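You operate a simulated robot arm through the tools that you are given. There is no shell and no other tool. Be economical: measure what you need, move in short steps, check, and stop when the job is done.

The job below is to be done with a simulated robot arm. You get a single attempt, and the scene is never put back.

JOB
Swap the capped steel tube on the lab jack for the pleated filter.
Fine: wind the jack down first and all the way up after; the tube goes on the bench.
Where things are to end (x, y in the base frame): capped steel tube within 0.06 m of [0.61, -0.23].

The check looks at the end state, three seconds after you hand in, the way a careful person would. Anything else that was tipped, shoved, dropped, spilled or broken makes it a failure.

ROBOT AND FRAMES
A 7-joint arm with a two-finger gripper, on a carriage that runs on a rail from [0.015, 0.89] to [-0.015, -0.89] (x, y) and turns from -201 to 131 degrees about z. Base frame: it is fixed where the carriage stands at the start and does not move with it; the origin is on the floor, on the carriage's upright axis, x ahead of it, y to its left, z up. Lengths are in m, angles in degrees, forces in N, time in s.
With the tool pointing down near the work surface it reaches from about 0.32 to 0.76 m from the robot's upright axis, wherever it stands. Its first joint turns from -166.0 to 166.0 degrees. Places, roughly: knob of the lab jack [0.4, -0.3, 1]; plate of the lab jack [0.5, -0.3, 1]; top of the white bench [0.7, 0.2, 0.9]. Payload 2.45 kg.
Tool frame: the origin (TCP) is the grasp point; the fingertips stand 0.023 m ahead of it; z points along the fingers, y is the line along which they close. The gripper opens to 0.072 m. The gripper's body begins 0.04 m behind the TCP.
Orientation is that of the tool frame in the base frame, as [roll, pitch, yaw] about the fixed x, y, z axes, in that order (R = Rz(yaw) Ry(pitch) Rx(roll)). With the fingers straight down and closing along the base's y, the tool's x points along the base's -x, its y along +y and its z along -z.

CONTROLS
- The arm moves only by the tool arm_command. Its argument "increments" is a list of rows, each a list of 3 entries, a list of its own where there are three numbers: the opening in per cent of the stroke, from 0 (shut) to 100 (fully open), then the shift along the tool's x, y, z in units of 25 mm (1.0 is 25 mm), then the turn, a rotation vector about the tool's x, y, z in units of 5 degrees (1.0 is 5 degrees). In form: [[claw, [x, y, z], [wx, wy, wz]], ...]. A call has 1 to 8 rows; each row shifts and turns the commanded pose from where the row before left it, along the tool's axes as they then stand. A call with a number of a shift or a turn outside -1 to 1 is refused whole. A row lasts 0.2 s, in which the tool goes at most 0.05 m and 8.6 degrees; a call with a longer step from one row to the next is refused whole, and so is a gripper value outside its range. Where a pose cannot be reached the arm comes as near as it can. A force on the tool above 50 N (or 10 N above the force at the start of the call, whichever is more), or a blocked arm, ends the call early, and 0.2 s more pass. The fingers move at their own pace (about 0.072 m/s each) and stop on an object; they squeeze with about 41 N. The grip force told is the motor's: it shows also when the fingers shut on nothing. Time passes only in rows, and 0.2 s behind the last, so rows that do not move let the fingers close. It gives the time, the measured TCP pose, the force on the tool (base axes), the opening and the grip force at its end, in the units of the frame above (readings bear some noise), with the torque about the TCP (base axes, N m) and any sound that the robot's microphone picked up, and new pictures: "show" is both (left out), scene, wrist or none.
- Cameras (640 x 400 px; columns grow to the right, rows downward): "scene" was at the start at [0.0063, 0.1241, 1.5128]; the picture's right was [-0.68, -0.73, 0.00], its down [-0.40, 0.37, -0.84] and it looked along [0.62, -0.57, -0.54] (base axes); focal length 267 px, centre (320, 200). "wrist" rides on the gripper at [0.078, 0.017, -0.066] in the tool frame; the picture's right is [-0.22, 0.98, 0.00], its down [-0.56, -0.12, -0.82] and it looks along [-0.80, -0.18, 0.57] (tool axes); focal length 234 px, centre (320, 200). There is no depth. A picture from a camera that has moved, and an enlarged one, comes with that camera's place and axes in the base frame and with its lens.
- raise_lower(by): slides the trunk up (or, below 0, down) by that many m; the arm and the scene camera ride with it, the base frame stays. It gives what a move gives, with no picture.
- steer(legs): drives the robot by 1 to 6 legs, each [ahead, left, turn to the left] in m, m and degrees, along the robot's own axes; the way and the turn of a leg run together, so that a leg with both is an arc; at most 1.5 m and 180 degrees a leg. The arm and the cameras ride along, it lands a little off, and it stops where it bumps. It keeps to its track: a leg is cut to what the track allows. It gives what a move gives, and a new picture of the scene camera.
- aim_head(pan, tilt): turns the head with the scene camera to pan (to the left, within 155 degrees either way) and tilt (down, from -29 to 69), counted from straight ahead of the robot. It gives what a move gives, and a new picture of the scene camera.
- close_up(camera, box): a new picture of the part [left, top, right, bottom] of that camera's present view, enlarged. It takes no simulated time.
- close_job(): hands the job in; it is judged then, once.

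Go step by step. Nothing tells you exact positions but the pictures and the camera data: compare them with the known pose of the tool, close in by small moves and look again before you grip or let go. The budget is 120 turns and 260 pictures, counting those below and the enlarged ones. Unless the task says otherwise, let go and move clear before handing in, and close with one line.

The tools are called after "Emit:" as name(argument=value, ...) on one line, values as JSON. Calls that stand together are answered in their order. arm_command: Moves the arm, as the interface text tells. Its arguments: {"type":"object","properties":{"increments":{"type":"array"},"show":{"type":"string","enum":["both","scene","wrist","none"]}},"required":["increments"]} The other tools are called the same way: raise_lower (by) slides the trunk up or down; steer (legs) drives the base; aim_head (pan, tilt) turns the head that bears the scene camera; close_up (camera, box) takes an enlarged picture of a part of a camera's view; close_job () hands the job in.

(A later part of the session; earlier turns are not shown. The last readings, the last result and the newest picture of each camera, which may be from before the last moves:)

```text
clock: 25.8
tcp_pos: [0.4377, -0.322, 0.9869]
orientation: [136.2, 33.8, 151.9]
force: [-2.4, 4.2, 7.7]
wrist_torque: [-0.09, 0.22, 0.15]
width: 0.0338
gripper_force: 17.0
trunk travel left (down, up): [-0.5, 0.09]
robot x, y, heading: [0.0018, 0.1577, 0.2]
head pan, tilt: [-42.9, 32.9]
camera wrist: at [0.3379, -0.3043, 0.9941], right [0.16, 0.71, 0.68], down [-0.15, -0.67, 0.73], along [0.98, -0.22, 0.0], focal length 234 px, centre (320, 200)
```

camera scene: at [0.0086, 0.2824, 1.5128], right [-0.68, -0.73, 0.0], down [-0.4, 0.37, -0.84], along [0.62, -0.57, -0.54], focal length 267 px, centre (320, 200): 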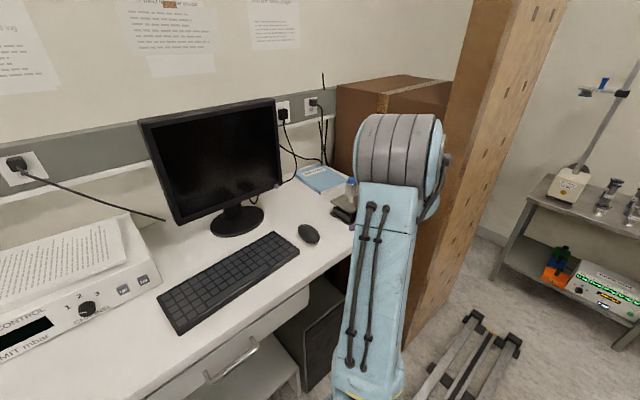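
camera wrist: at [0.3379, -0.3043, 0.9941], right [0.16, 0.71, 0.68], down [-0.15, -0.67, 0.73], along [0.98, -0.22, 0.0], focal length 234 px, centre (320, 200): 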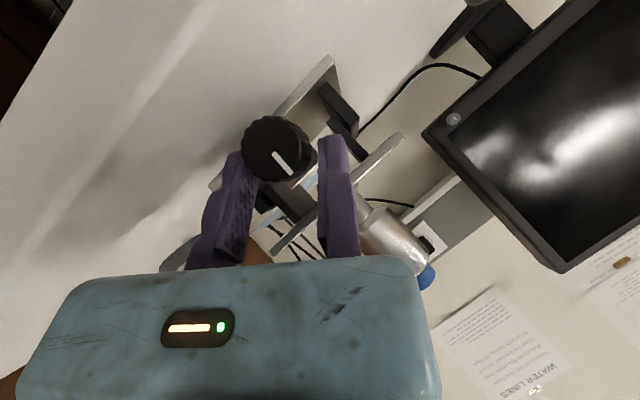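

The tips are slightly shallow, so I'll open a little, go 5 mm deeper and regrip.

Emit:
arm_command(increments=[[52, [0, 0.03, 0], [0, 0, 0]], [52, [0.136, 0, 0.146], [0, 0, 0]], [15, [0, -0.08, 0], [0, 0, 0]], [15, [0, 0, 0], [0, 0, 0]]], show="wrist")

```text
clock: 26.8
tcp_pos: [0.437, -0.3229, 0.9806]
orientation: [136.3, 34.0, 151.7]
force: [7.4, -20.6, 9.7]
wrist_torque: [-0.86, -0.56, -0.15]
width: 0.03
gripper_force: 44.7
trunk travel left (down, up): [-0.5, 0.09]
robot x, y, heading: [0.0014, 0.1582, 0.2]
head pan, tilt: [-42.9, 32.9]
camera wrist: at [0.3368, -0.3045, 0.9888], right [0.16, 0.71, 0.68], down [-0.15, -0.66, 0.73], along [0.98, -0.22, 0.0], focal length 234 px, centre (320, 200)
```

wrist: 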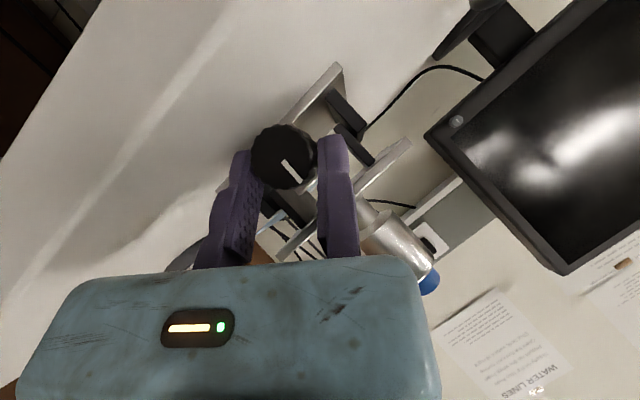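

Good grip. I'll turn counter-clockwise 54°.

Emit:
arm_command(increments=[[15, [0.05, 0.041, 0.053], [0.9955, 0, -0.926]], [15, [0.05, 0.041, 0.053], [0.9955, 0, -0.926]], [15, [0.05, 0.041, 0.053], [0.9955, 0, -0.926]], [15, [0.05, 0.041, 0.053], [0.9955, 0, -0.926]], [15, [0.05, 0.041, 0.053], [0.9955, 0, -0.926]], [15, [0.05, 0.041, 0.053], [0.9955, 0, -0.926]], [15, [0.05, 0.041, 0.053], [0.9955, 0, -0.926]], [15, [0.05, 0.041, 0.053], [0.9955, 0, -0.926]]], show="wrist")

Emit:
close_up(camera="scene", box=[310, 160, 410, 240])

```text
clock: 28.6
tcp_pos: [0.4369, -0.3089, 0.9685]
orientation: [-154.7, 39.9, -163.1]
force: [-2.2, -10.1, 0.7]
wrist_torque: [-0.15, -1.4, -0.45]
width: 0.0297
gripper_force: 45.4
trunk travel left (down, up): [-0.5, 0.09]
robot x, y, heading: [0.0021, 0.1595, 0.0]
head pan, tilt: [-42.9, 32.9]
camera wrist: at [0.3362, -0.2941, 0.9604], right [0.16, 0.97, -0.18], down [-0.15, 0.21, 0.97], along [0.98, -0.13, 0.17], focal length 234 px, centre (320, 200)
```

wrist: 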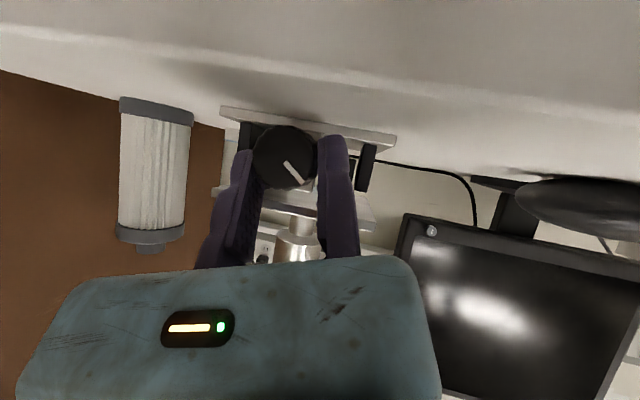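

```text
5.00 times, centred on (360, 200) of scene
camera zoom: at [0.0083, 0.2818, 1.5128], right [-0.68, -0.74, 0.0], down [-0.4, 0.37, -0.84], along [0.62, -0.57, -0.54], focal length 1336 px, centre (120, 200)
```

zoom: 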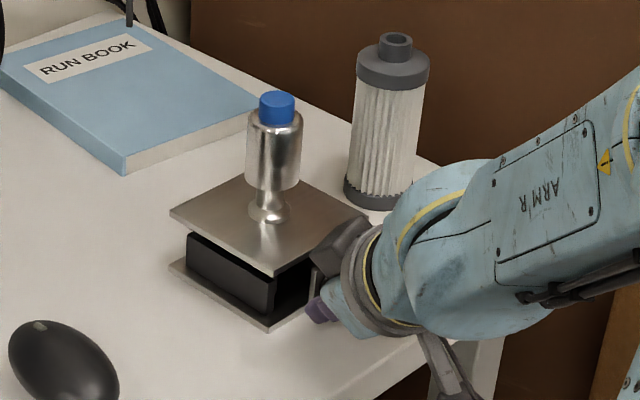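

That was clean, with low forces, and the plate is lower. I'll finish the stroke, release and swing back.

Emit:
arm_command(increments=[[15, [0.05, 0.041, 0.053], [0.9955, 0, -0.926]], [15, [0.05, 0.041, 0.053], [0.9955, 0, -0.926]], [52, [0, 0, 0], [0, 0, 0]], [52, [0, 0.08, 0], [0, 0, 0]], [52, [-0.053, -0.05, -0.0565], [-0.9955, 0, 0.926]], [52, [-0.053, -0.05, -0.0565], [-0.9955, 0, 0.926]], [52, [-0.053, -0.05, -0.0565], [-0.9955, 0, 0.926]], [52, [-0.053, -0.05, -0.0565], [-0.9955, 0, 0.926]]], show="wrist")

```text
clock: 30.4
tcp_pos: [0.4377, -0.3096, 0.9723]
orientation: [-172.5, 42.6, -174.9]
force: [0.0, 0.1, 0.3]
wrist_torque: [0.03, 0.0, 0.03]
width: 0.0374
gripper_force: 0.0
trunk travel left (down, up): [-0.5, 0.09]
robot x, y, heading: [0.003, 0.1583, 0.1]
head pan, tilt: [-42.9, 32.9]
camera wrist: at [0.3367, -0.2914, 0.9684], right [0.16, 0.99, 0.05], down [-0.15, -0.03, 0.99], along [0.98, -0.16, 0.14], focal length 234 px, centre (320, 200)
```

wrist: 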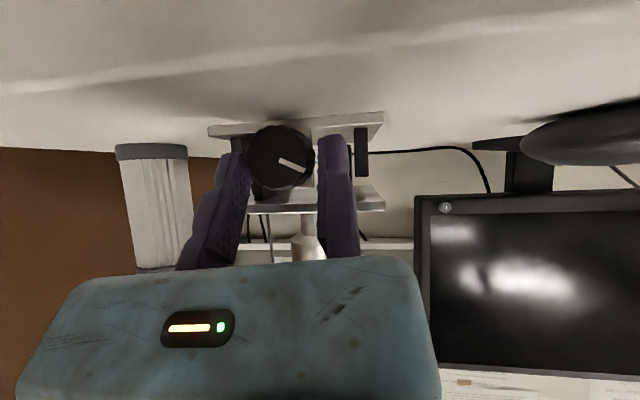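

No contact on the way back. I'll finish the swing to +35° and grip.

Emit:
arm_command(increments=[[52, [-0.053, -0.05, -0.0565], [-0.9955, 0, 0.926]], [52, [-0.053, -0.05, -0.0565], [-0.9955, 0, 0.926]], [52, [-0.053, -0.05, -0.0565], [-0.9955, 0, 0.926]], [52, [-0.053, -0.05, -0.0565], [-0.9955, 0, 0.926]], [52, [-0.053, -0.05, -0.0565], [-0.9955, 0, 0.926]], [52, [-0.053, -0.05, -0.0565], [-0.9955, 0, 0.926]], [15, [0, -0.08, 0], [0, 0, 0]], [15, [0, 0, 0], [0, 0, 0]]], show="none")

Emit:
arm_command(increments=[[15, [0.05, 0.041, 0.053], [0.9955, 0, -0.926]], [15, [0.05, 0.041, 0.053], [0.9955, 0, -0.926]], [15, [0.05, 0.041, 0.053], [0.9955, 0, -0.926]], [15, [0.05, 0.041, 0.053], [0.9955, 0, -0.926]], [15, [0.05, 0.041, 0.053], [0.9955, 0, -0.926]], [15, [0.05, 0.041, 0.053], [0.9955, 0, -0.926]], [15, [0.05, 0.041, 0.053], [0.9955, 0, -0.926]], [15, [0.05, 0.041, 0.053], [0.9955, 0, -0.926]]], show="none")

Emit:
arm_command(increments=[[15, [0.05, 0.041, 0.053], [0.9955, 0, -0.926]], [15, [0.05, 0.041, 0.053], [0.9955, 0, -0.926]], [52, [0, 0, 0], [0, 0, 0]], [52, [0, 0.08, 0], [0, 0, 0]], [52, [-0.053, -0.05, -0.0565], [-0.9955, 0, 0.926]], [52, [-0.053, -0.05, -0.0565], [-0.9955, 0, 0.926]], [52, [-0.053, -0.05, -0.0565], [-0.9955, 0, 0.926]], [52, [-0.053, -0.05, -0.0565], [-0.9955, 0, 0.926]]], show="wrist")

Emit:
close_up(camera="scene", box=[310, 160, 410, 240])

```text
clock: 32.2
tcp_pos: [0.4362, -0.3219, 0.9807]
orientation: [136.3, 33.9, 151.7]
force: [6.0, -25.4, 5.8]
wrist_torque: [-0.62, 0.11, -0.94]
width: 0.0295
gripper_force: 45.3
trunk travel left (down, up): [-0.5, 0.09]
robot x, y, heading: [0.0019, 0.154, 0.3]
head pan, tilt: [-42.9, 32.9]
```

```text
clock: 34.0
tcp_pos: [0.4357, -0.3088, 0.9688]
orientation: [-154.5, 40.0, -162.9]
force: [-13.0, -9.7, 3.9]
wrist_torque: [-0.14, 0.55, -1.23]
width: 0.0293
gripper_force: 45.1
trunk travel left (down, up): [-0.5, 0.09]
robot x, y, heading: [-0.0007, 0.1564, 0.1]
head pan, tilt: [-42.9, 32.9]
```

```text
clock: 35.8
tcp_pos: [0.4377, -0.3093, 0.9733]
orientation: [-172.5, 42.6, -174.8]
force: [0.1, -0.2, -0.4]
wrist_torque: [0.01, 0.02, -0.01]
width: 0.0372
gripper_force: 0.1
trunk travel left (down, up): [-0.5, 0.09]
robot x, y, heading: [0.0023, 0.1588, 0.5]
head pan, tilt: [-42.9, 32.9]
camera wrist: at [0.3368, -0.2918, 0.9687], right [0.16, 0.99, 0.05], down [-0.15, -0.03, 0.99], along [0.98, -0.16, 0.14], focal length 234 px, centre (320, 200)
```

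wrist: 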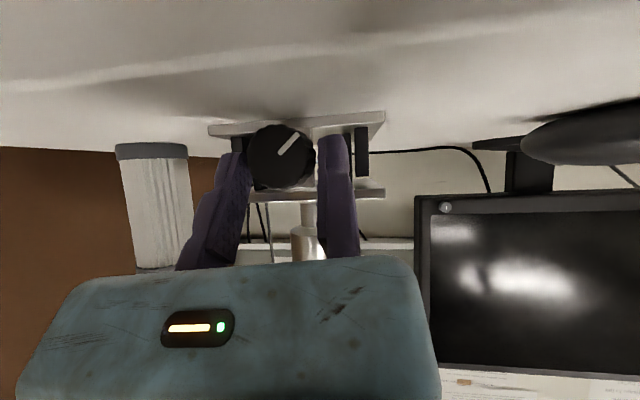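

```text
5.00 times, centred on (360, 200) of scene
camera zoom: at [0.0087, 0.2825, 1.5128], right [-0.68, -0.73, 0.0], down [-0.4, 0.37, -0.84], along [0.62, -0.57, -0.54], focal length 1336 px, centre (120, 200)
```

zoom: 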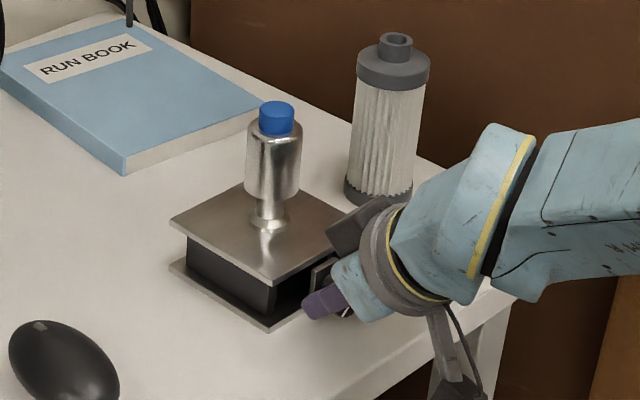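

The plate keeps dropping, 68° per three calls. One more cycle, watching for the bottom stop.

Emit:
arm_command(increments=[[52, [-0.053, -0.05, -0.0565], [-0.9955, 0, 0.926]], [52, [-0.053, -0.05, -0.0565], [-0.9955, 0, 0.926]], [52, [-0.053, -0.05, -0.0565], [-0.9955, 0, 0.926]], [52, [-0.053, -0.05, -0.0565], [-0.9955, 0, 0.926]], [52, [-0.053, -0.05, -0.0565], [-0.9955, 0, 0.926]], [52, [-0.053, -0.05, -0.0565], [-0.9955, 0, 0.926]], [15, [0, -0.08, 0], [0, 0, 0]], [15, [0, 0, 0], [0, 0, 0]]], show="none")

Emit:
arm_command(increments=[[15, [0.05, 0.041, 0.053], [0.9955, 0, -0.926]], [15, [0.05, 0.041, 0.053], [0.9955, 0, -0.926]], [15, [0.05, 0.041, 0.053], [0.9955, 0, -0.926]], [15, [0.05, 0.041, 0.053], [0.9955, 0, -0.926]], [15, [0.05, 0.041, 0.053], [0.9955, 0, -0.926]], [15, [0.05, 0.041, 0.053], [0.9955, 0, -0.926]]], show="wrist")

Emit:
close_up(camera="scene", box=[320, 190, 400, 240])

```text
clock: 37.6
tcp_pos: [0.4375, -0.3226, 0.9818]
orientation: [136.2, 33.9, 151.8]
force: [2.8, -18.7, 5.8]
wrist_torque: [-0.57, -0.39, -0.17]
width: 0.0304
gripper_force: 45.0
trunk travel left (down, up): [-0.5, 0.09]
robot x, y, heading: [0.0009, 0.1579, 0.0]
head pan, tilt: [-42.9, 32.9]
```

```text
clock: 39.0
tcp_pos: [0.4378, -0.3111, 0.9731]
orientation: [-172.3, 42.7, -174.8]
force: [0.9, -11.8, -3.3]
wrist_torque: [0.01, 0.27, -0.39]
width: 0.0301
gripper_force: 24.3
trunk travel left (down, up): [-0.5, 0.09]
robot x, y, heading: [0.005, 0.1552, 0.2]
head pan, tilt: [-42.9, 32.9]
camera wrist: at [0.3371, -0.2939, 0.9685], right [0.16, 0.99, 0.05], down [-0.15, -0.03, 0.99], along [0.98, -0.17, 0.14], focal length 234 px, centre (320, 200)
```

wrist: 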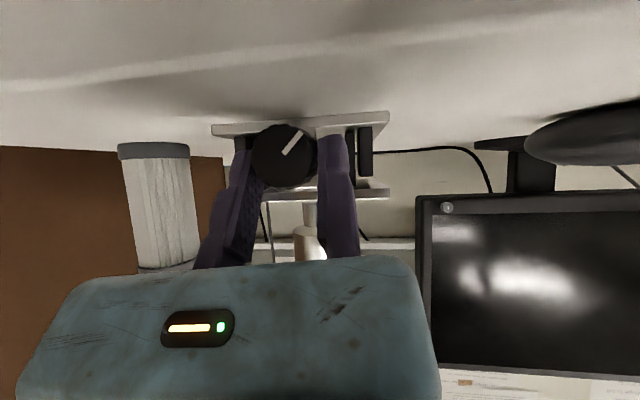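

```text
8.00 times, centred on (360, 215) of scene
camera zoom: at [0.0089, 0.281, 1.513], right [-0.68, -0.73, 0.0], down [-0.4, 0.37, -0.84], along [0.62, -0.57, -0.54], focal length 2138 px, centre (0, 80)
```

zoom: 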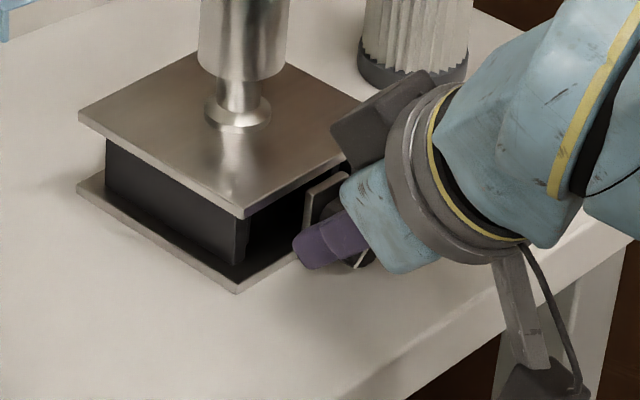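

The pointer ended where it began, so the knob slipped at a stop, probably the bottom. I'll zoom in to see whether the plate is seated on the block.

Emit:
close_up(camera="scene", box=[326, 196, 358, 228])

Emit:
close_up(camera="wrist", box=[200, 100, 400, 240])

```text
12.50 times, centred on (342, 212) of scene
camera zoom: at [0.0089, 0.281, 1.513], right [-0.68, -0.73, 0.0], down [-0.4, 0.37, -0.84], along [0.62, -0.57, -0.54], focal length 3340 px, centre (45, 50)
```

zoom: 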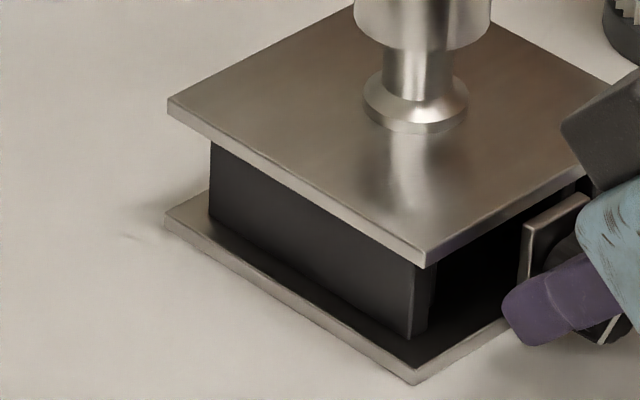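

```text
2.86 times, centred on (300, 170) of wrist
camera zoom: at [0.3371, -0.2939, 0.9685], right [0.16, 0.99, 0.05], down [-0.15, -0.03, 0.99], along [0.98, -0.17, 0.14], focal length 669 px, centre (377, 286)
```

zoom: 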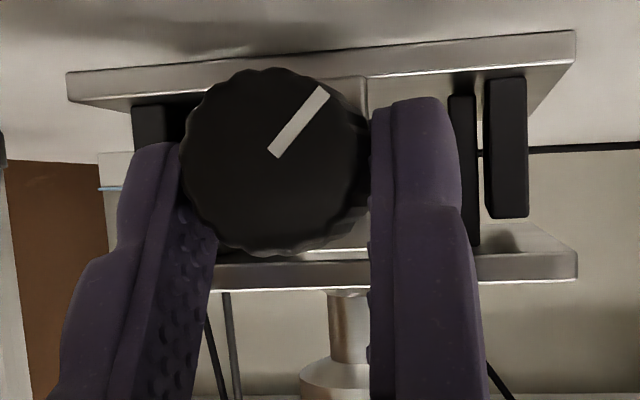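

There may still be a few mm of gap, so I'll repeat the stroke and watch the pointer to tell a stop from a slip.

Emit:
arm_command(increments=[[54, [0, 0, 0], [0, 0, 0]], [54, [0, 0.08, 0], [0, 0, 0]], [54, [-0.053, -0.05, -0.0565], [-0.9955, 0, 0.926]], [54, [-0.053, -0.05, -0.0565], [-0.9955, 0, 0.926]], [54, [-0.053, -0.05, -0.0565], [-0.9955, 0, 0.926]], [54, [-0.053, -0.05, -0.0565], [-0.9955, 0, 0.926]], [15, [0, -0.08, 0], [0, 0, 0]], [15, [0, 0, 0], [0, 0, 0]]], show="wrist")

Emit:
arm_command(increments=[[15, [0.05, 0.041, 0.053], [0.9955, 0, -0.926]], [15, [0.05, 0.041, 0.053], [0.9955, 0, -0.926]], [15, [0.05, 0.041, 0.053], [0.9955, 0, -0.926]], [15, [0.05, 0.041, 0.053], [0.9955, 0, -0.926]]], show="wrist")

```text
clock: 40.8
tcp_pos: [0.4372, -0.3184, 0.9788]
orientation: [151.6, 39.2, 161.0]
force: [0.9, -11.3, -6.5]
wrist_torque: [-0.12, 0.15, -0.78]
width: 0.03
gripper_force: 45.0
trunk travel left (down, up): [-0.5, 0.09]
robot x, y, heading: [0.0049, 0.1556, 0.4]
head pan, tilt: [-42.9, 32.9]
camera wrist: at [0.3365, -0.2992, 0.9826], right [0.16, 0.85, 0.5], down [-0.15, -0.48, 0.87], along [0.98, -0.21, 0.05], focal length 234 px, centre (320, 200)
```

wrist: 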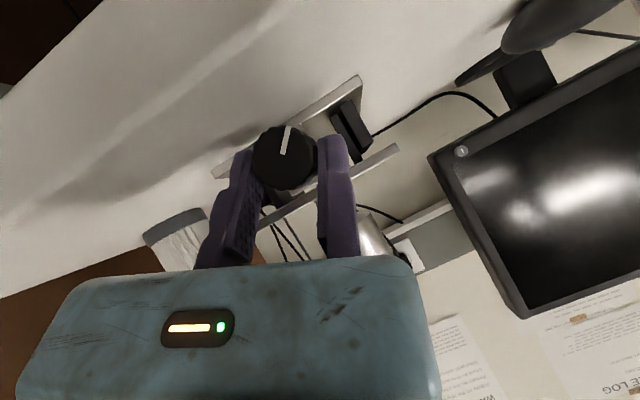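

```text
clock: 41.8
tcp_pos: [0.4376, -0.3116, 0.973]
orientation: [-172.2, 42.8, -174.6]
force: [-7.0, -5.3, 0.7]
wrist_torque: [0.04, 0.41, -0.66]
width: 0.0302
gripper_force: 28.6
trunk travel left (down, up): [-0.5, 0.09]
robot x, y, heading: [-0.0003, 0.1576, 0.1]
head pan, tilt: [-42.9, 32.9]
camera wrist: at [0.337, -0.2939, 0.9689], right [0.16, 0.99, 0.05], down [-0.15, -0.03, 0.99], along [0.98, -0.16, 0.14], focal length 234 px, centre (320, 200)
```

wrist: 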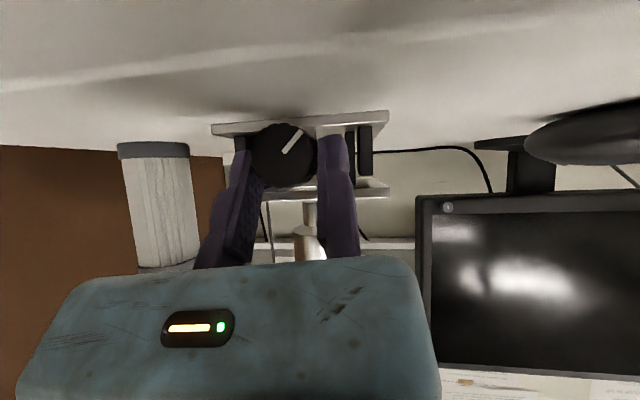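

The knob stays fixed while the fingers slip, so the jack is fully down. I'll release, rise clear of the knob and level the roll for picking the tube.

Emit:
arm_command(increments=[[54, [0, 0, 0], [0, 0, 0]], [60, [0, 0.08, 0], [0, 0, 0]], [60, [-0.727, 0.05, -0.78], [0, 0, 0]], [80, [-0.727, 0.05, -0.78], [0, 0, 0]], [100, [-0.727, 0.05, -0.78], [0, 0, 0]], [100, [0, 0, 0], [-0.805, 0, 0.749]]], show="wrist")

Emit:
close_up(camera="scene", box=[310, 160, 410, 240])

```text
clock: 43.2
tcp_pos: [0.4373, -0.298, 1.0544]
orientation: [-179.9, 42.9, -179.8]
force: [0.0, 0.1, 0.8]
wrist_torque: [-0.04, 0.0, -0.01]
width: 0.0718
gripper_force: 0.0
trunk travel left (down, up): [-0.5, 0.09]
robot x, y, heading: [0.003, 0.1564, 0.6]
head pan, tilt: [-42.9, 32.9]
camera wrist: at [0.3364, -0.2803, 1.052], right [0.16, 0.98, 0.15], down [-0.15, -0.12, 0.98], along [0.98, -0.18, 0.12], focal length 234 px, centre (320, 200)
```

wrist: 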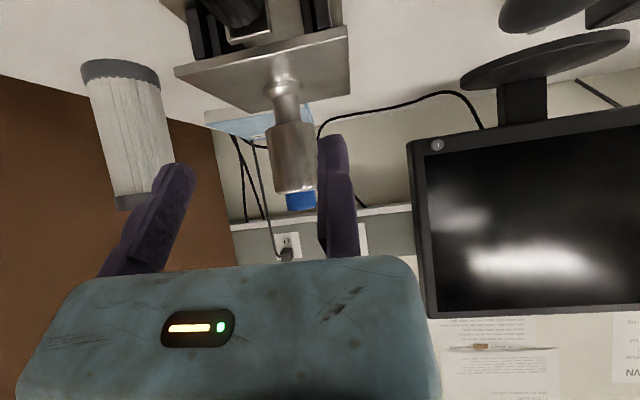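

```text
5.00 times, centred on (360, 200) of scene
camera zoom: at [0.0085, 0.2827, 1.5128], right [-0.68, -0.73, 0.0], down [-0.4, 0.37, -0.84], along [0.62, -0.57, -0.54], focal length 1336 px, centre (120, 200)
```

zoom: 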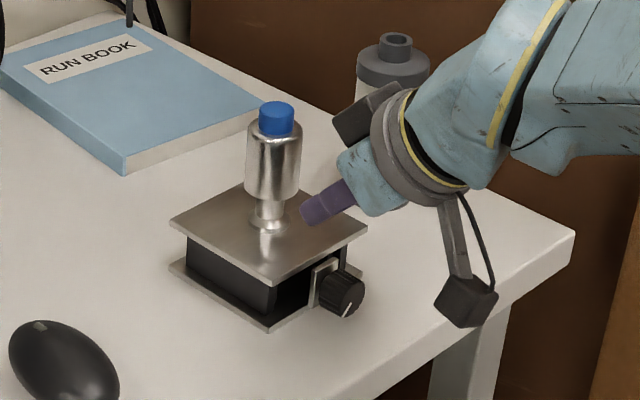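

The tube body is about 38 mm wide, near (0.517, −0.331), with mid-body at z ≈ 1.038. I'll move the open fingers forward around it.

Emit:
arm_command(increments=[[100, [-0.456, -0.05, 0.684], [0, 0, 0]], [100, [-0.456, -0.05, 0.684], [0, 0, 0]], [100, [-0.456, -0.05, 0.684], [0, 0, 0]], [100, [-0.456, -0.05, 0.684], [0, 0, 0]]], show="wrist")

Emit:
close_up(camera="scene", box=[310, 160, 410, 240])

```text
clock: 44.2
tcp_pos: [0.5167, -0.3031, 1.0337]
orientation: [-179.8, 42.8, -179.8]
force: [0.0, 0.5, 0.5]
wrist_torque: [0.04, -0.02, 0.03]
width: 0.0721
gripper_force: 0.0
trunk travel left (down, up): [-0.5, 0.09]
robot x, y, heading: [0.0023, 0.1572, 0.1]
head pan, tilt: [-42.9, 32.9]
camera wrist: at [0.4167, -0.2854, 1.0311], right [0.16, 0.98, 0.15], down [-0.15, -0.12, 0.98], along [0.98, -0.18, 0.12], focal length 234 px, centre (320, 200)
```

wrist: 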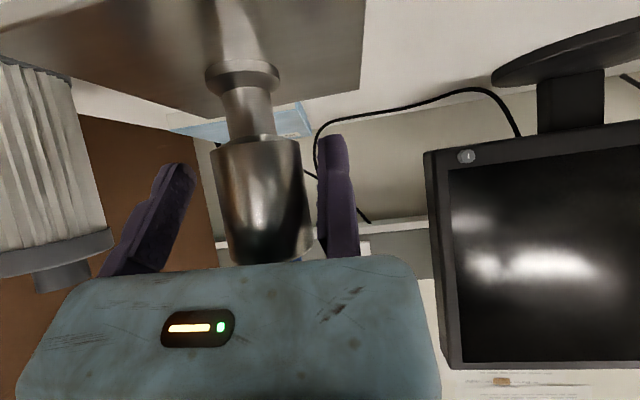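

```text
5.00 times, centred on (360, 200) of scene
camera zoom: at [0.0082, 0.2826, 1.5128], right [-0.68, -0.73, 0.0], down [-0.4, 0.37, -0.84], along [0.62, -0.57, -0.54], focal length 1336 px, centre (120, 200)
```

zoom: 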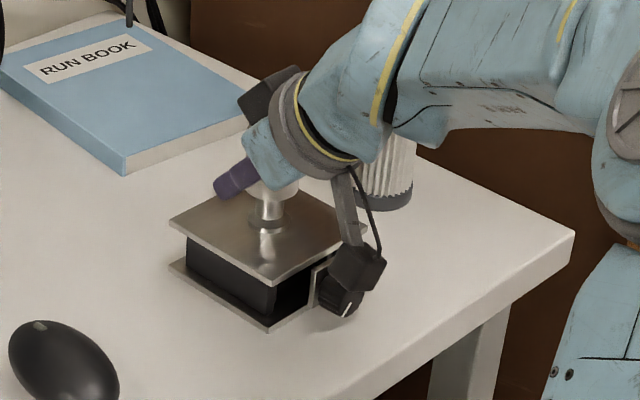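

The tube is between the fingers. I'll back off 6 mm to keep the palm clear of the cap and narrow the gap on the fixed-finger side.

Emit:
arm_command(increments=[[100, [0.176, -0.1, -0.163], [0, 0, 0]], [100, [0, -0.1, 0], [0, 0, 0]]], show="none")

Emit:
close_up(camera="wrist", box=[160, 100, 400, 270])

```text
clock: 44.8
tcp_pos: [0.5114, -0.3056, 1.0347]
orientation: [-179.8, 42.9, -179.9]
force: [0.3, -0.1, 0.4]
wrist_torque: [0.02, -0.02, 0.02]
width: 0.0719
gripper_force: 0.1
trunk travel left (down, up): [-0.5, 0.09]
robot x, y, heading: [0.0021, 0.1561, 0.1]
head pan, tilt: [-42.9, 32.9]
```

```text
2.35 times, centred on (280, 185) of wrist
camera zoom: at [0.4113, -0.289, 1.0312], right [0.16, 0.98, 0.15], down [-0.15, -0.12, 0.98], along [0.98, -0.18, 0.12], focal length 551 px, centre (414, 235)
```

zoom: 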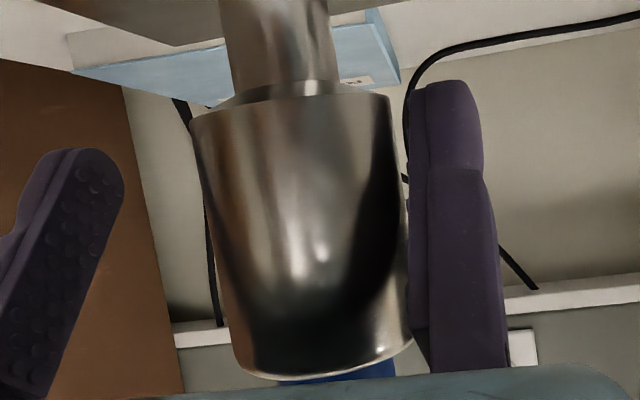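

The gap on the fixed side is about 1–2 mm. I'll close on the tube.

Emit:
arm_command(increments=[[62, [0, -0.03, 0], [0, 0, 0]], [57, [0, 0, 0], [0, 0, 0]], [40, [0, 0, 0], [0, 0, 0]], [40, [0, 0, 0], [0, 0, 0]]], show="wrist")

Emit:
close_up(camera="scene", box=[310, 160, 410, 240])

```text
clock: 45.8
tcp_pos: [0.511, -0.3058, 1.0346]
orientation: [-179.8, 42.9, -179.8]
force: [-0.3, -1.3, 0.1]
wrist_torque: [-0.01, 0.02, 0.04]
width: 0.0367
gripper_force: 41.4
trunk travel left (down, up): [-0.5, 0.09]
robot x, y, heading: [0.0047, 0.1594, -0.1]
head pan, tilt: [-42.9, 32.9]
camera wrist: at [0.4106, -0.2895, 1.0311], right [0.16, 0.98, 0.15], down [-0.15, -0.12, 0.98], along [0.98, -0.18, 0.12], focal length 234 px, centre (320, 200)
```

wrist: 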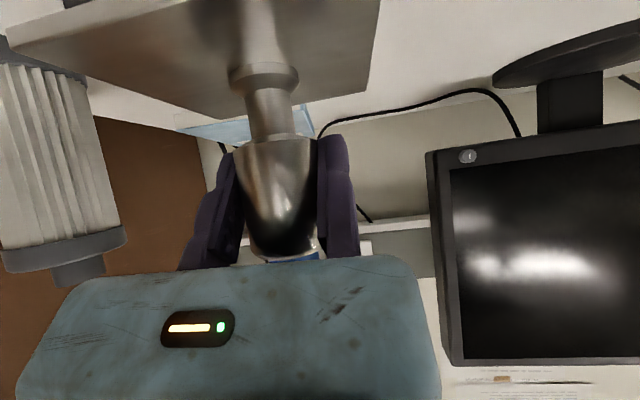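

```text
5.00 times, centred on (360, 200) of scene
camera zoom: at [0.0086, 0.2824, 1.5128], right [-0.68, -0.73, 0.0], down [-0.4, 0.37, -0.84], along [0.62, -0.57, -0.54], focal length 1336 px, centre (120, 200)
```

zoom: 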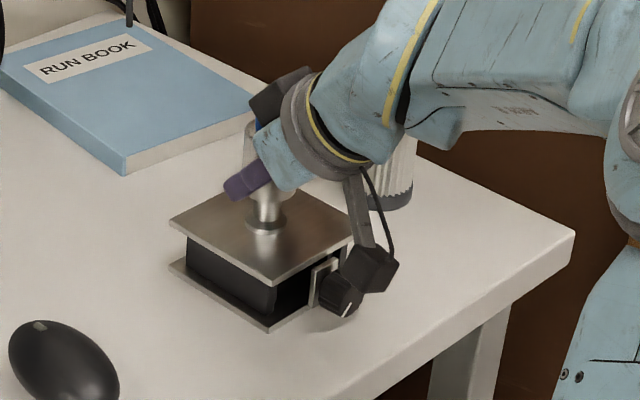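

The tube is held at 36.7 mm. I'll lift it 50 mm and carry it over to about (0.61, −0.21).

Emit:
arm_command(increments=[[40, [-0.34, 0, -0.366], [0, 0, 0]], [40, [-0.68, 0, -0.732], [0, 0, 0]], [40, [-0.5, 0, -0.5], [0, 0, 0]], [40, [-0.54, 0.912, 0.5], [0, 0, 0]], [40, [-0.54, 0.912, 0.5], [0, 0, 0]], [40, [-0.54, 0.912, 0.5], [0, 0, 0]], [40, [-0.54, 0.912, 0.5], [0, 0, 0]], [40, [-0.54, 0.912, 0.5], [0, 0, 0]]], show="both")

Emit:
close_up(camera="scene", box=[290, 130, 400, 220])

```text
clock: 47.6
tcp_pos: [0.6046, -0.1934, 1.0882]
orientation: [-179.7, 42.9, -179.9]
force: [0.2, -1.3, -1.4]
wrist_torque: [0.0, -0.03, 0.0]
width: 0.0356
gripper_force: 41.2
trunk travel left (down, up): [-0.5, 0.09]
robot x, y, heading: [0.0028, 0.1597, 0.4]
head pan, tilt: [-42.9, 32.9]
camera scene: at [0.0086, 0.2824, 1.5128], right [-0.68, -0.73, 0.0], down [-0.4, 0.37, -0.84], along [0.62, -0.57, -0.54], focal length 267 px, centre (320, 200)
camera wrist: at [0.5049, -0.1752, 1.085], right [0.16, 0.98, 0.15], down [-0.15, -0.12, 0.98], along [0.98, -0.18, 0.12], focal length 234 px, centre (320, 200)
```

scene: 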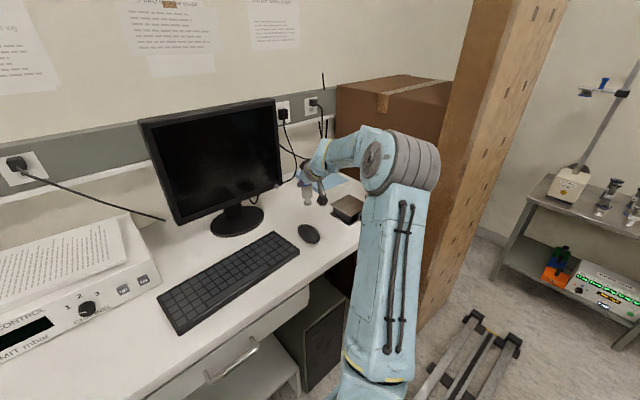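
wrist: 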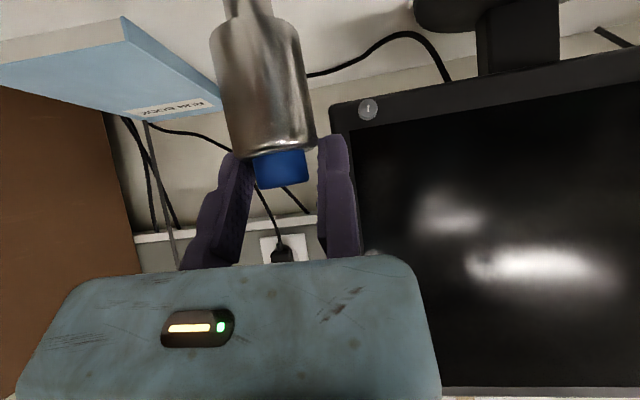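

```text
4.44 times, centred on (345, 175) of scene
camera zoom: at [0.0086, 0.2824, 1.5128], right [-0.68, -0.73, 0.0], down [-0.4, 0.37, -0.84], along [0.62, -0.57, -0.54], focal length 1188 px, centre (209, 311)
```

zoom: 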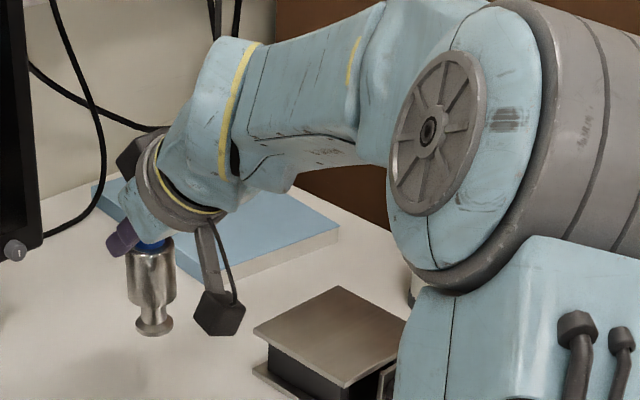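

The tube has slid down in the grip and is held near its shoulder, with the foot about 50 mm above the bench. I'll lower it now.

Emit:
arm_command(increments=[[35, [0.4, 0, 0.43], [0, 0, 0]], [35, [0.4, 0, 0.43], [0, 0, 0]], [35, [0.25, 0, 0.27], [0, 0, 0]]], show="wrist")

Emit:
close_up(camera="scene", box=[290, 160, 370, 220])

```text
clock: 48.4
tcp_pos: [0.6045, -0.1963, 1.0493]
orientation: [-179.8, 42.9, -179.8]
force: [0.3, 0.2, -1.0]
wrist_torque: [0.02, 0.03, -0.01]
width: 0.0354
gripper_force: 41.3
trunk travel left (down, up): [-0.5, 0.09]
robot x, y, heading: [0.002, 0.1596, 0.3]
head pan, tilt: [-42.9, 32.9]
camera wrist: at [0.5046, -0.1777, 1.0469], right [0.16, 0.98, 0.15], down [-0.15, -0.12, 0.98], along [0.98, -0.18, 0.12], focal length 234 px, centre (320, 200)
```

wrist: 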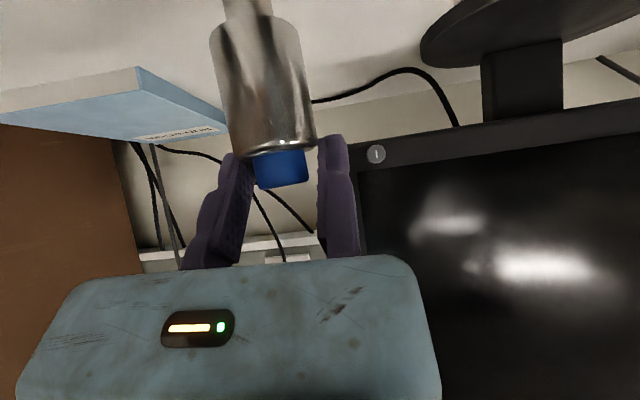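

```text
6.67 times, centred on (330, 190) of scene
camera zoom: at [0.0088, 0.2823, 1.5128], right [-0.68, -0.73, 0.0], down [-0.4, 0.37, -0.84], along [0.62, -0.57, -0.54], focal length 1781 px, centre (253, 267)
```

zoom: 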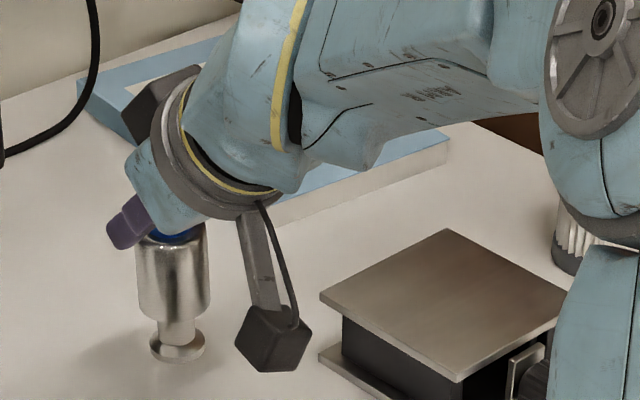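

The tube is upright a few mm above the bench at about (0.62, −0.215). I'll creep down until it touches.

Emit:
arm_command(increments=[[35, [0.082, 0, 0.088], [0, 0, 0]], [35, [0.082, 0, 0.088], [0, 0, 0]], [35, [0.055, 0, 0.059], [0, 0, 0]]], show="none")

Emit:
close_up(camera="scene", box=[290, 180, 350, 220])

```text
clock: 49.2
tcp_pos: [0.604, -0.1951, 1.0409]
orientation: [-179.8, 42.9, -179.8]
force: [0.0, -0.2, -1.1]
wrist_torque: [0.04, 0.0, 0.01]
width: 0.0357
gripper_force: 40.7
trunk travel left (down, up): [-0.5, 0.09]
robot x, y, heading: [0.0024, 0.1575, 0.4]
head pan, tilt: [-42.9, 32.9]
```

```text
10.00 times, centred on (320, 200) of scene
camera zoom: at [0.0087, 0.2824, 1.5128], right [-0.68, -0.73, 0.0], down [-0.4, 0.37, -0.84], along [0.62, -0.57, -0.54], focal length 2672 px, centre (320, 200)
```

zoom: 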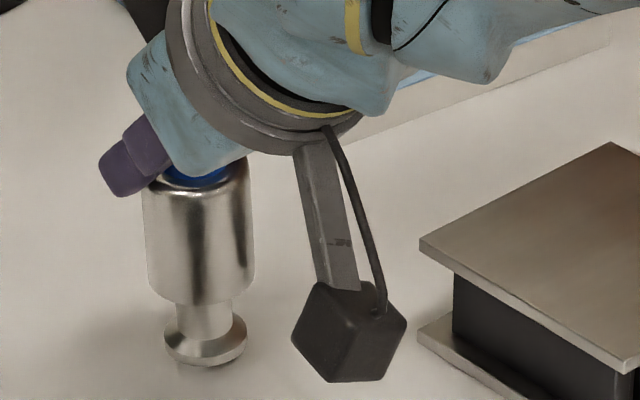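

Nearly there, but it's still carrying weight. I'll keep creeping down.

Emit:
arm_command(increments=[[35, [0.055, 0, 0.059], [0, 0, 0]], [35, [0.055, 0, 0.059], [0, 0, 0]]], show="none")

Emit:
arm_command(increments=[[35, [0.055, 0, 0.059], [0, 0, 0]], [35, [0, 0, 0], [0, 0, 0]]], show="none")

Emit:
close_up(camera="scene", box=[290, 180, 350, 220])

```text
clock: 49.8
tcp_pos: [0.6039, -0.1934, 1.0369]
orientation: [-179.9, 42.9, -179.9]
force: [-0.1, 0.3, -1.6]
wrist_torque: [0.03, 0.01, 0.0]
width: 0.0356
gripper_force: 40.8
trunk travel left (down, up): [-0.5, 0.09]
robot x, y, heading: [0.0076, 0.1613, 0.3]
head pan, tilt: [-42.9, 32.9]
```

```text
clock: 50.4
tcp_pos: [0.6058, -0.1936, 1.0349]
orientation: [-179.8, 42.9, -179.9]
force: [0.1, -0.1, -1.8]
wrist_torque: [0.04, -0.01, -0.04]
width: 0.0359
gripper_force: 40.8
trunk travel left (down, up): [-0.5, 0.09]
robot x, y, heading: [0.0033, 0.1603, 0.2]
head pan, tilt: [-42.9, 32.9]
```

```text
10.00 times, centred on (320, 200) of scene
camera zoom: at [0.0087, 0.2823, 1.5128], right [-0.68, -0.73, 0.0], down [-0.4, 0.37, -0.84], along [0.62, -0.57, -0.54], focal length 2672 px, centre (320, 200)
```

zoom: 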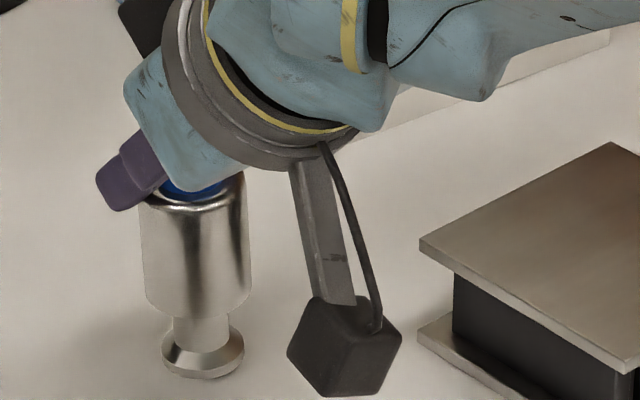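

Still hanging. I'll lower another 6 mm.

Emit:
arm_command(increments=[[35, [0.055, 0, 0.059], [0, 0, 0]], [35, [0.055, 0, 0.059], [0, 0, 0]], [35, [0, 0, 0], [0, 0, 0]]], show="none")

Emit:
arm_command(increments=[[35, [0.055, 0, 0.059], [0, 0, 0]], [35, [0, 0, 0], [0, 0, 0]]], show="wrist")

Emit:
close_up(camera="scene", box=[290, 180, 350, 220])

```text
clock: 51.2
tcp_pos: [0.6047, -0.195, 1.0332]
orientation: [-179.7, 43.0, -179.7]
force: [2.9, 0.0, 5.0]
wrist_torque: [-0.06, -0.25, -0.01]
width: 0.0355
gripper_force: 40.6
trunk travel left (down, up): [-0.5, 0.09]
robot x, y, heading: [0.0021, 0.162, -0.0]
head pan, tilt: [-42.9, 32.9]
```

```text
clock: 51.8
tcp_pos: [0.605, -0.1938, 1.0329]
orientation: [-179.6, 43.1, -179.6]
force: [5.1, 1.0, 19.3]
wrist_torque: [-0.04, -0.52, 0.01]
width: 0.0357
gripper_force: 41.0
trunk travel left (down, up): [-0.5, 0.09]
robot x, y, heading: [0.0049, 0.1588, 0.2]
head pan, tilt: [-42.9, 32.9]
camera wrist: at [0.5043, -0.1755, 1.0292], right [0.16, 0.98, 0.14], down [-0.15, -0.12, 0.98], along [0.98, -0.18, 0.13], focal length 234 px, centre (320, 200)
```

wrist: 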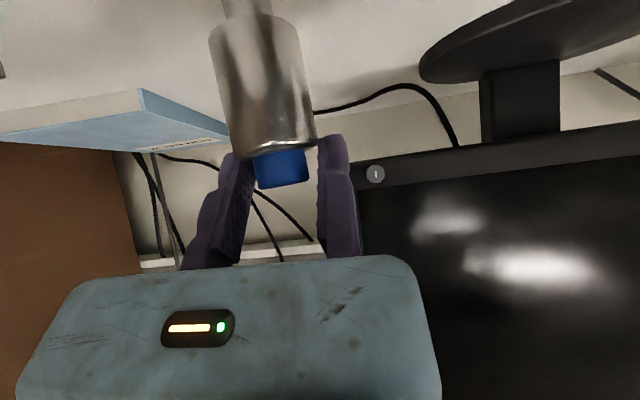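

```text
10.00 times, centred on (320, 200) of scene
camera zoom: at [0.0077, 0.2833, 1.5129], right [-0.68, -0.73, 0.0], down [-0.4, 0.37, -0.84], along [0.62, -0.57, -0.54], focal length 2672 px, centre (320, 200)
```

zoom: 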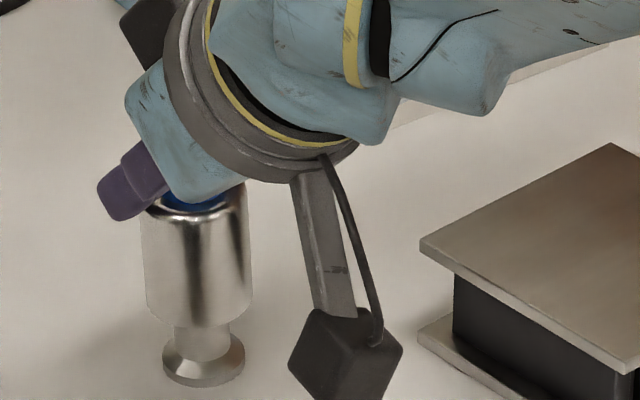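

The foot is on the bench. I'll ease off the downforce, open and move the fixed finger away.

Emit:
arm_command(increments=[[35, [-0.095, 0, -0.102], [0, 0, 0]], [35, [0, 0, 0], [0, 0, 0]], [58, [0, 0, 0], [0, 0, 0]], [72, [0, 0.1, 0], [0, 0, 0]], [72, [0, 0.1, 0], [0, 0, 0]]], show="wrist")

Emit:
close_up(camera="scene", box=[290, 180, 350, 220])

```text
clock: 53.0
tcp_pos: [0.6053, -0.1888, 1.0319]
orientation: [-179.8, 42.8, -179.9]
force: [-0.5, 0.0, 0.2]
wrist_torque: [-0.01, -0.02, 0.02]
width: 0.0518
gripper_force: 0.0
trunk travel left (down, up): [-0.5, 0.09]
robot x, y, heading: [0.0049, 0.1561, 0.3]
head pan, tilt: [-42.9, 32.9]
camera wrist: at [0.5042, -0.1701, 1.0291], right [0.16, 0.98, 0.15], down [-0.15, -0.12, 0.98], along [0.98, -0.18, 0.12], focal length 234 px, centre (320, 200)
```

wrist: 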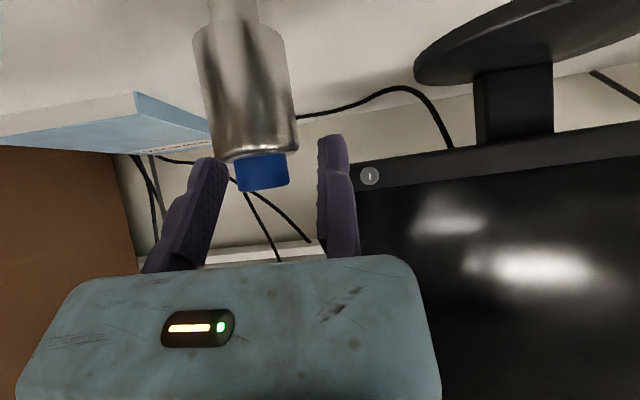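

```text
10.00 times, centred on (320, 200) of scene
camera zoom: at [0.0086, 0.2824, 1.5128], right [-0.68, -0.73, 0.0], down [-0.4, 0.37, -0.84], along [0.62, -0.57, -0.54], focal length 2672 px, centre (320, 200)
```

zoom: 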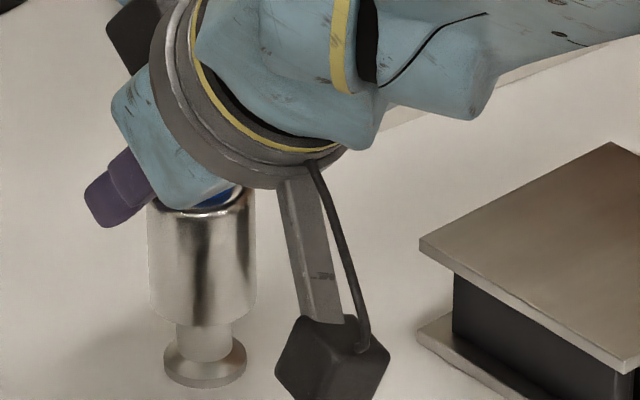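

The tube is standing freely. I'll raise straight up clear of it.

Emit:
arm_command(increments=[[72, [-0.681, 0, -0.732], [0, 0, 0]], [72, [-0.681, 0, -0.732], [0, 0, 0]], [72, [-0.681, 0, -0.732], [0, 0, 0]], [72, [-0.681, 0, -0.732], [0, 0, 0]], [72, [0.732, 0, -0.681], [0, 0, 0]], [100, [0.732, -0.5, -0.681], [0, 0, 0]], [100, [0.732, -0.5, -0.681], [0, 0, 0]]], show="both")

Emit:
close_up(camera="scene", box=[290, 140, 410, 230])

```text
clock: 54.6
tcp_pos: [0.5301, -0.2148, 1.1329]
orientation: [-179.7, 42.9, -179.8]
force: [0.1, -0.1, -0.6]
wrist_torque: [0.02, 0.02, -0.01]
width: 0.0721
gripper_force: 0.0
trunk travel left (down, up): [-0.5, 0.09]
robot x, y, heading: [0.0051, 0.1596, 0.4]
head pan, tilt: [-42.9, 32.9]
camera scene: at [0.0087, 0.2824, 1.5128], right [-0.68, -0.73, 0.0], down [-0.4, 0.37, -0.84], along [0.62, -0.57, -0.54], focal length 267 px, centre (320, 200)
camera wrist: at [0.4302, -0.196, 1.1303], right [0.16, 0.98, 0.14], down [-0.15, -0.12, 0.98], along [0.98, -0.18, 0.12], focal length 234 px, centre (320, 200)
```

scene: 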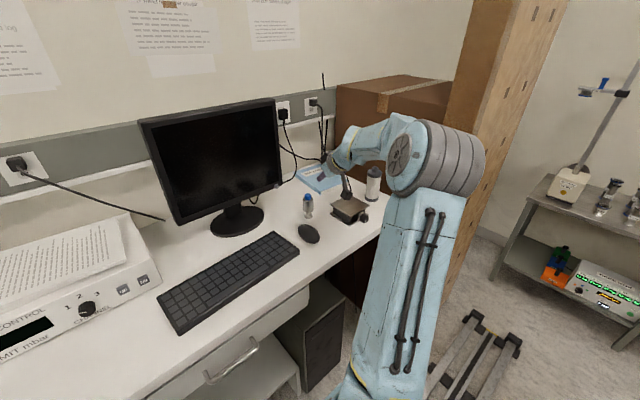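
wrist: 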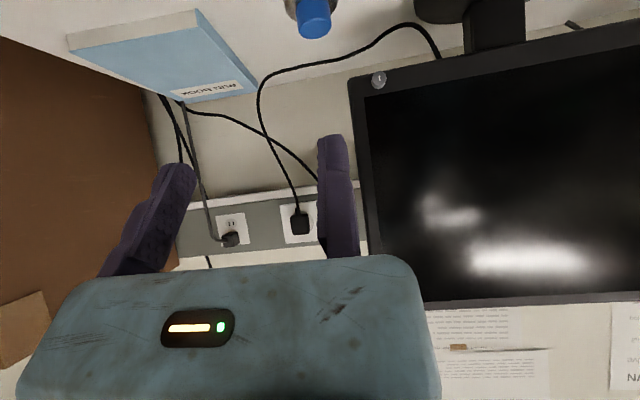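

```text
4.44 times, centred on (350, 185) of scene
camera zoom: at [0.0087, 0.2824, 1.5128], right [-0.68, -0.73, 0.0], down [-0.4, 0.37, -0.84], along [0.62, -0.57, -0.54], focal length 1188 px, centre (187, 267)
```

zoom: 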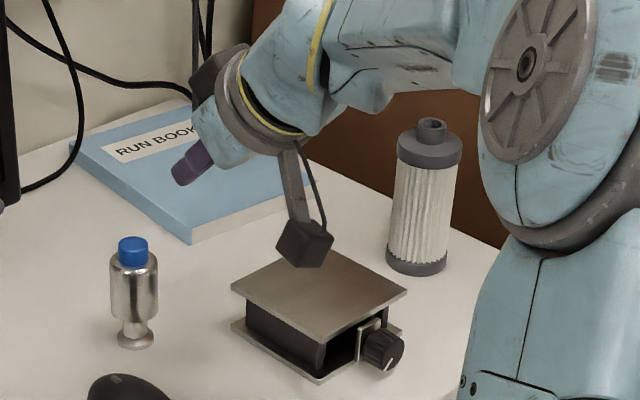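

The tube stands where wanted and the empty jack is down. The filter is near (0.52, −0.472), about 55 mm wide with its cap top at z ≈ 1.065. I'll drive back to the starting standpoint to reach it.

Emit:
steer(legs=[[0, -0.17, 0]])

Emit:
close_up(camera="wrist", box=[0, 0, 640, 400])

```text
clock: 56.1
tcp_pos: [0.5291, -0.3839, 1.1318]
orientation: [-179.9, 42.9, -179.7]
force: [-0.3, 0.0, -0.1]
wrist_torque: [0.03, -0.01, -0.02]
width: 0.072
gripper_force: 0.1
trunk travel left (down, up): [-0.5, 0.09]
robot x, y, heading: [0.0005, -0.0108, 0.4]
head pan, tilt: [-42.9, 32.9]
camera scene: at [0.0054, 0.1122, 1.5128], right [-0.68, -0.74, 0.0], down [-0.4, 0.37, -0.84], along [0.62, -0.57, -0.54], focal length 267 px, centre (320, 200)
```

scene: 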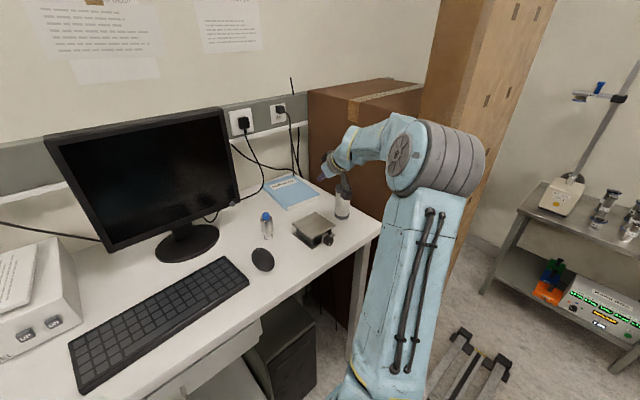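

```text
1.00 times, centred on (320, 200) of wrist (not enlarged: the box is as wide or as high as the picture)
camera zoom: at [0.4281, -0.3652, 1.13], right [0.16, 0.98, 0.15], down [-0.15, -0.12, 0.98], along [0.98, -0.18, 0.12], focal length 234 px, centre (320, 200)
```

zoom: 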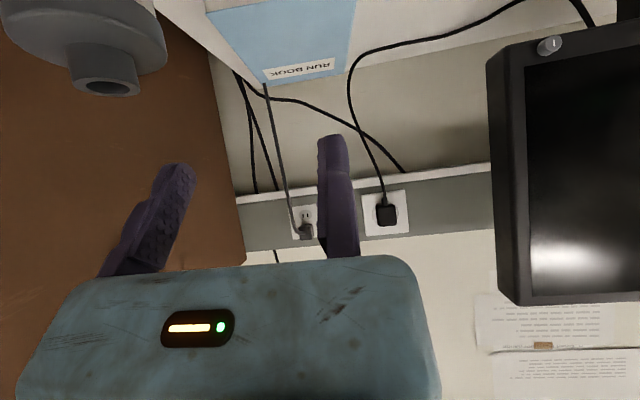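

The filter's top is at the left of the view. I'll pull back, move over and descend in front of it.

Emit:
arm_command(increments=[[100, [0.66, 0, -0.613], [0, 0, 0]], [100, [0.66, 0, -0.613], [0, 0, 0]], [100, [0.66, 0, -0.613], [0, 0, 0]], [100, [0.66, 0, -0.613], [0, 0, 0]], [100, [0.681, -0.51, 0.732], [0, 0, 0]], [100, [0.681, -0.51, 0.732], [0, 0, 0]], [100, [0.681, -0.51, 0.732], [0, 0, 0]], [100, [0.681, -0.51, 0.732], [0, 0, 0]]], show="wrist")

Emit:
close_up(camera="scene", box=[280, 160, 400, 250])

```text
clock: 57.9
tcp_pos: [0.4408, -0.4369, 1.0341]
orientation: [-179.9, 42.9, -179.7]
force: [-0.8, 0.3, -0.9]
wrist_torque: [-0.03, 0.0, -0.01]
width: 0.0722
gripper_force: 0.0
trunk travel left (down, up): [-0.5, 0.09]
robot x, y, heading: [0.0042, -0.0102, 0.4]
head pan, tilt: [-42.9, 32.9]
camera wrist: at [0.3398, -0.4199, 1.0301], right [0.16, 0.98, 0.15], down [-0.15, -0.12, 0.98], along [0.98, -0.18, 0.12], focal length 234 px, centre (320, 200)
```

wrist: 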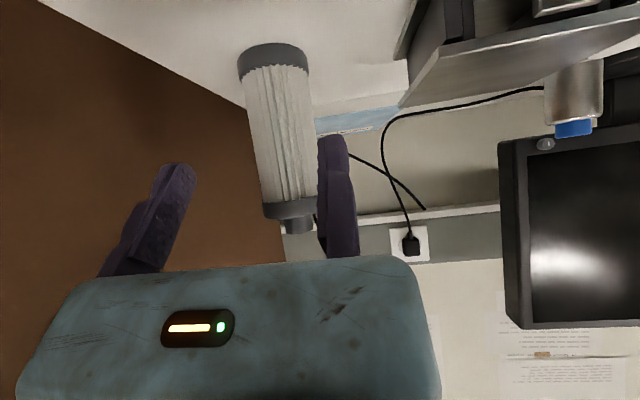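

```text
4.44 times, centred on (340, 205) of scene
camera zoom: at [0.0053, 0.1123, 1.5128], right [-0.68, -0.74, 0.0], down [-0.4, 0.37, -0.84], along [0.62, -0.57, -0.54], focal length 1188 px, centre (231, 178)
```

zoom: 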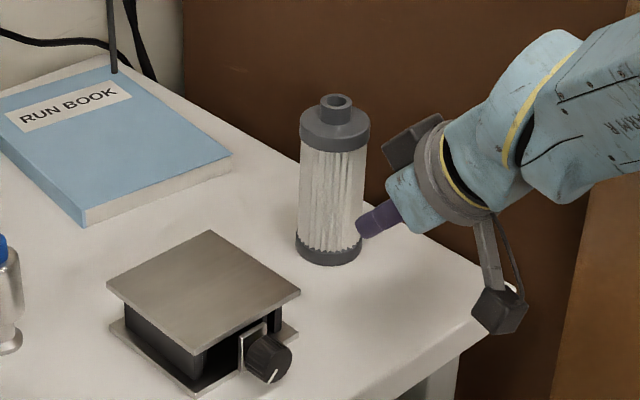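

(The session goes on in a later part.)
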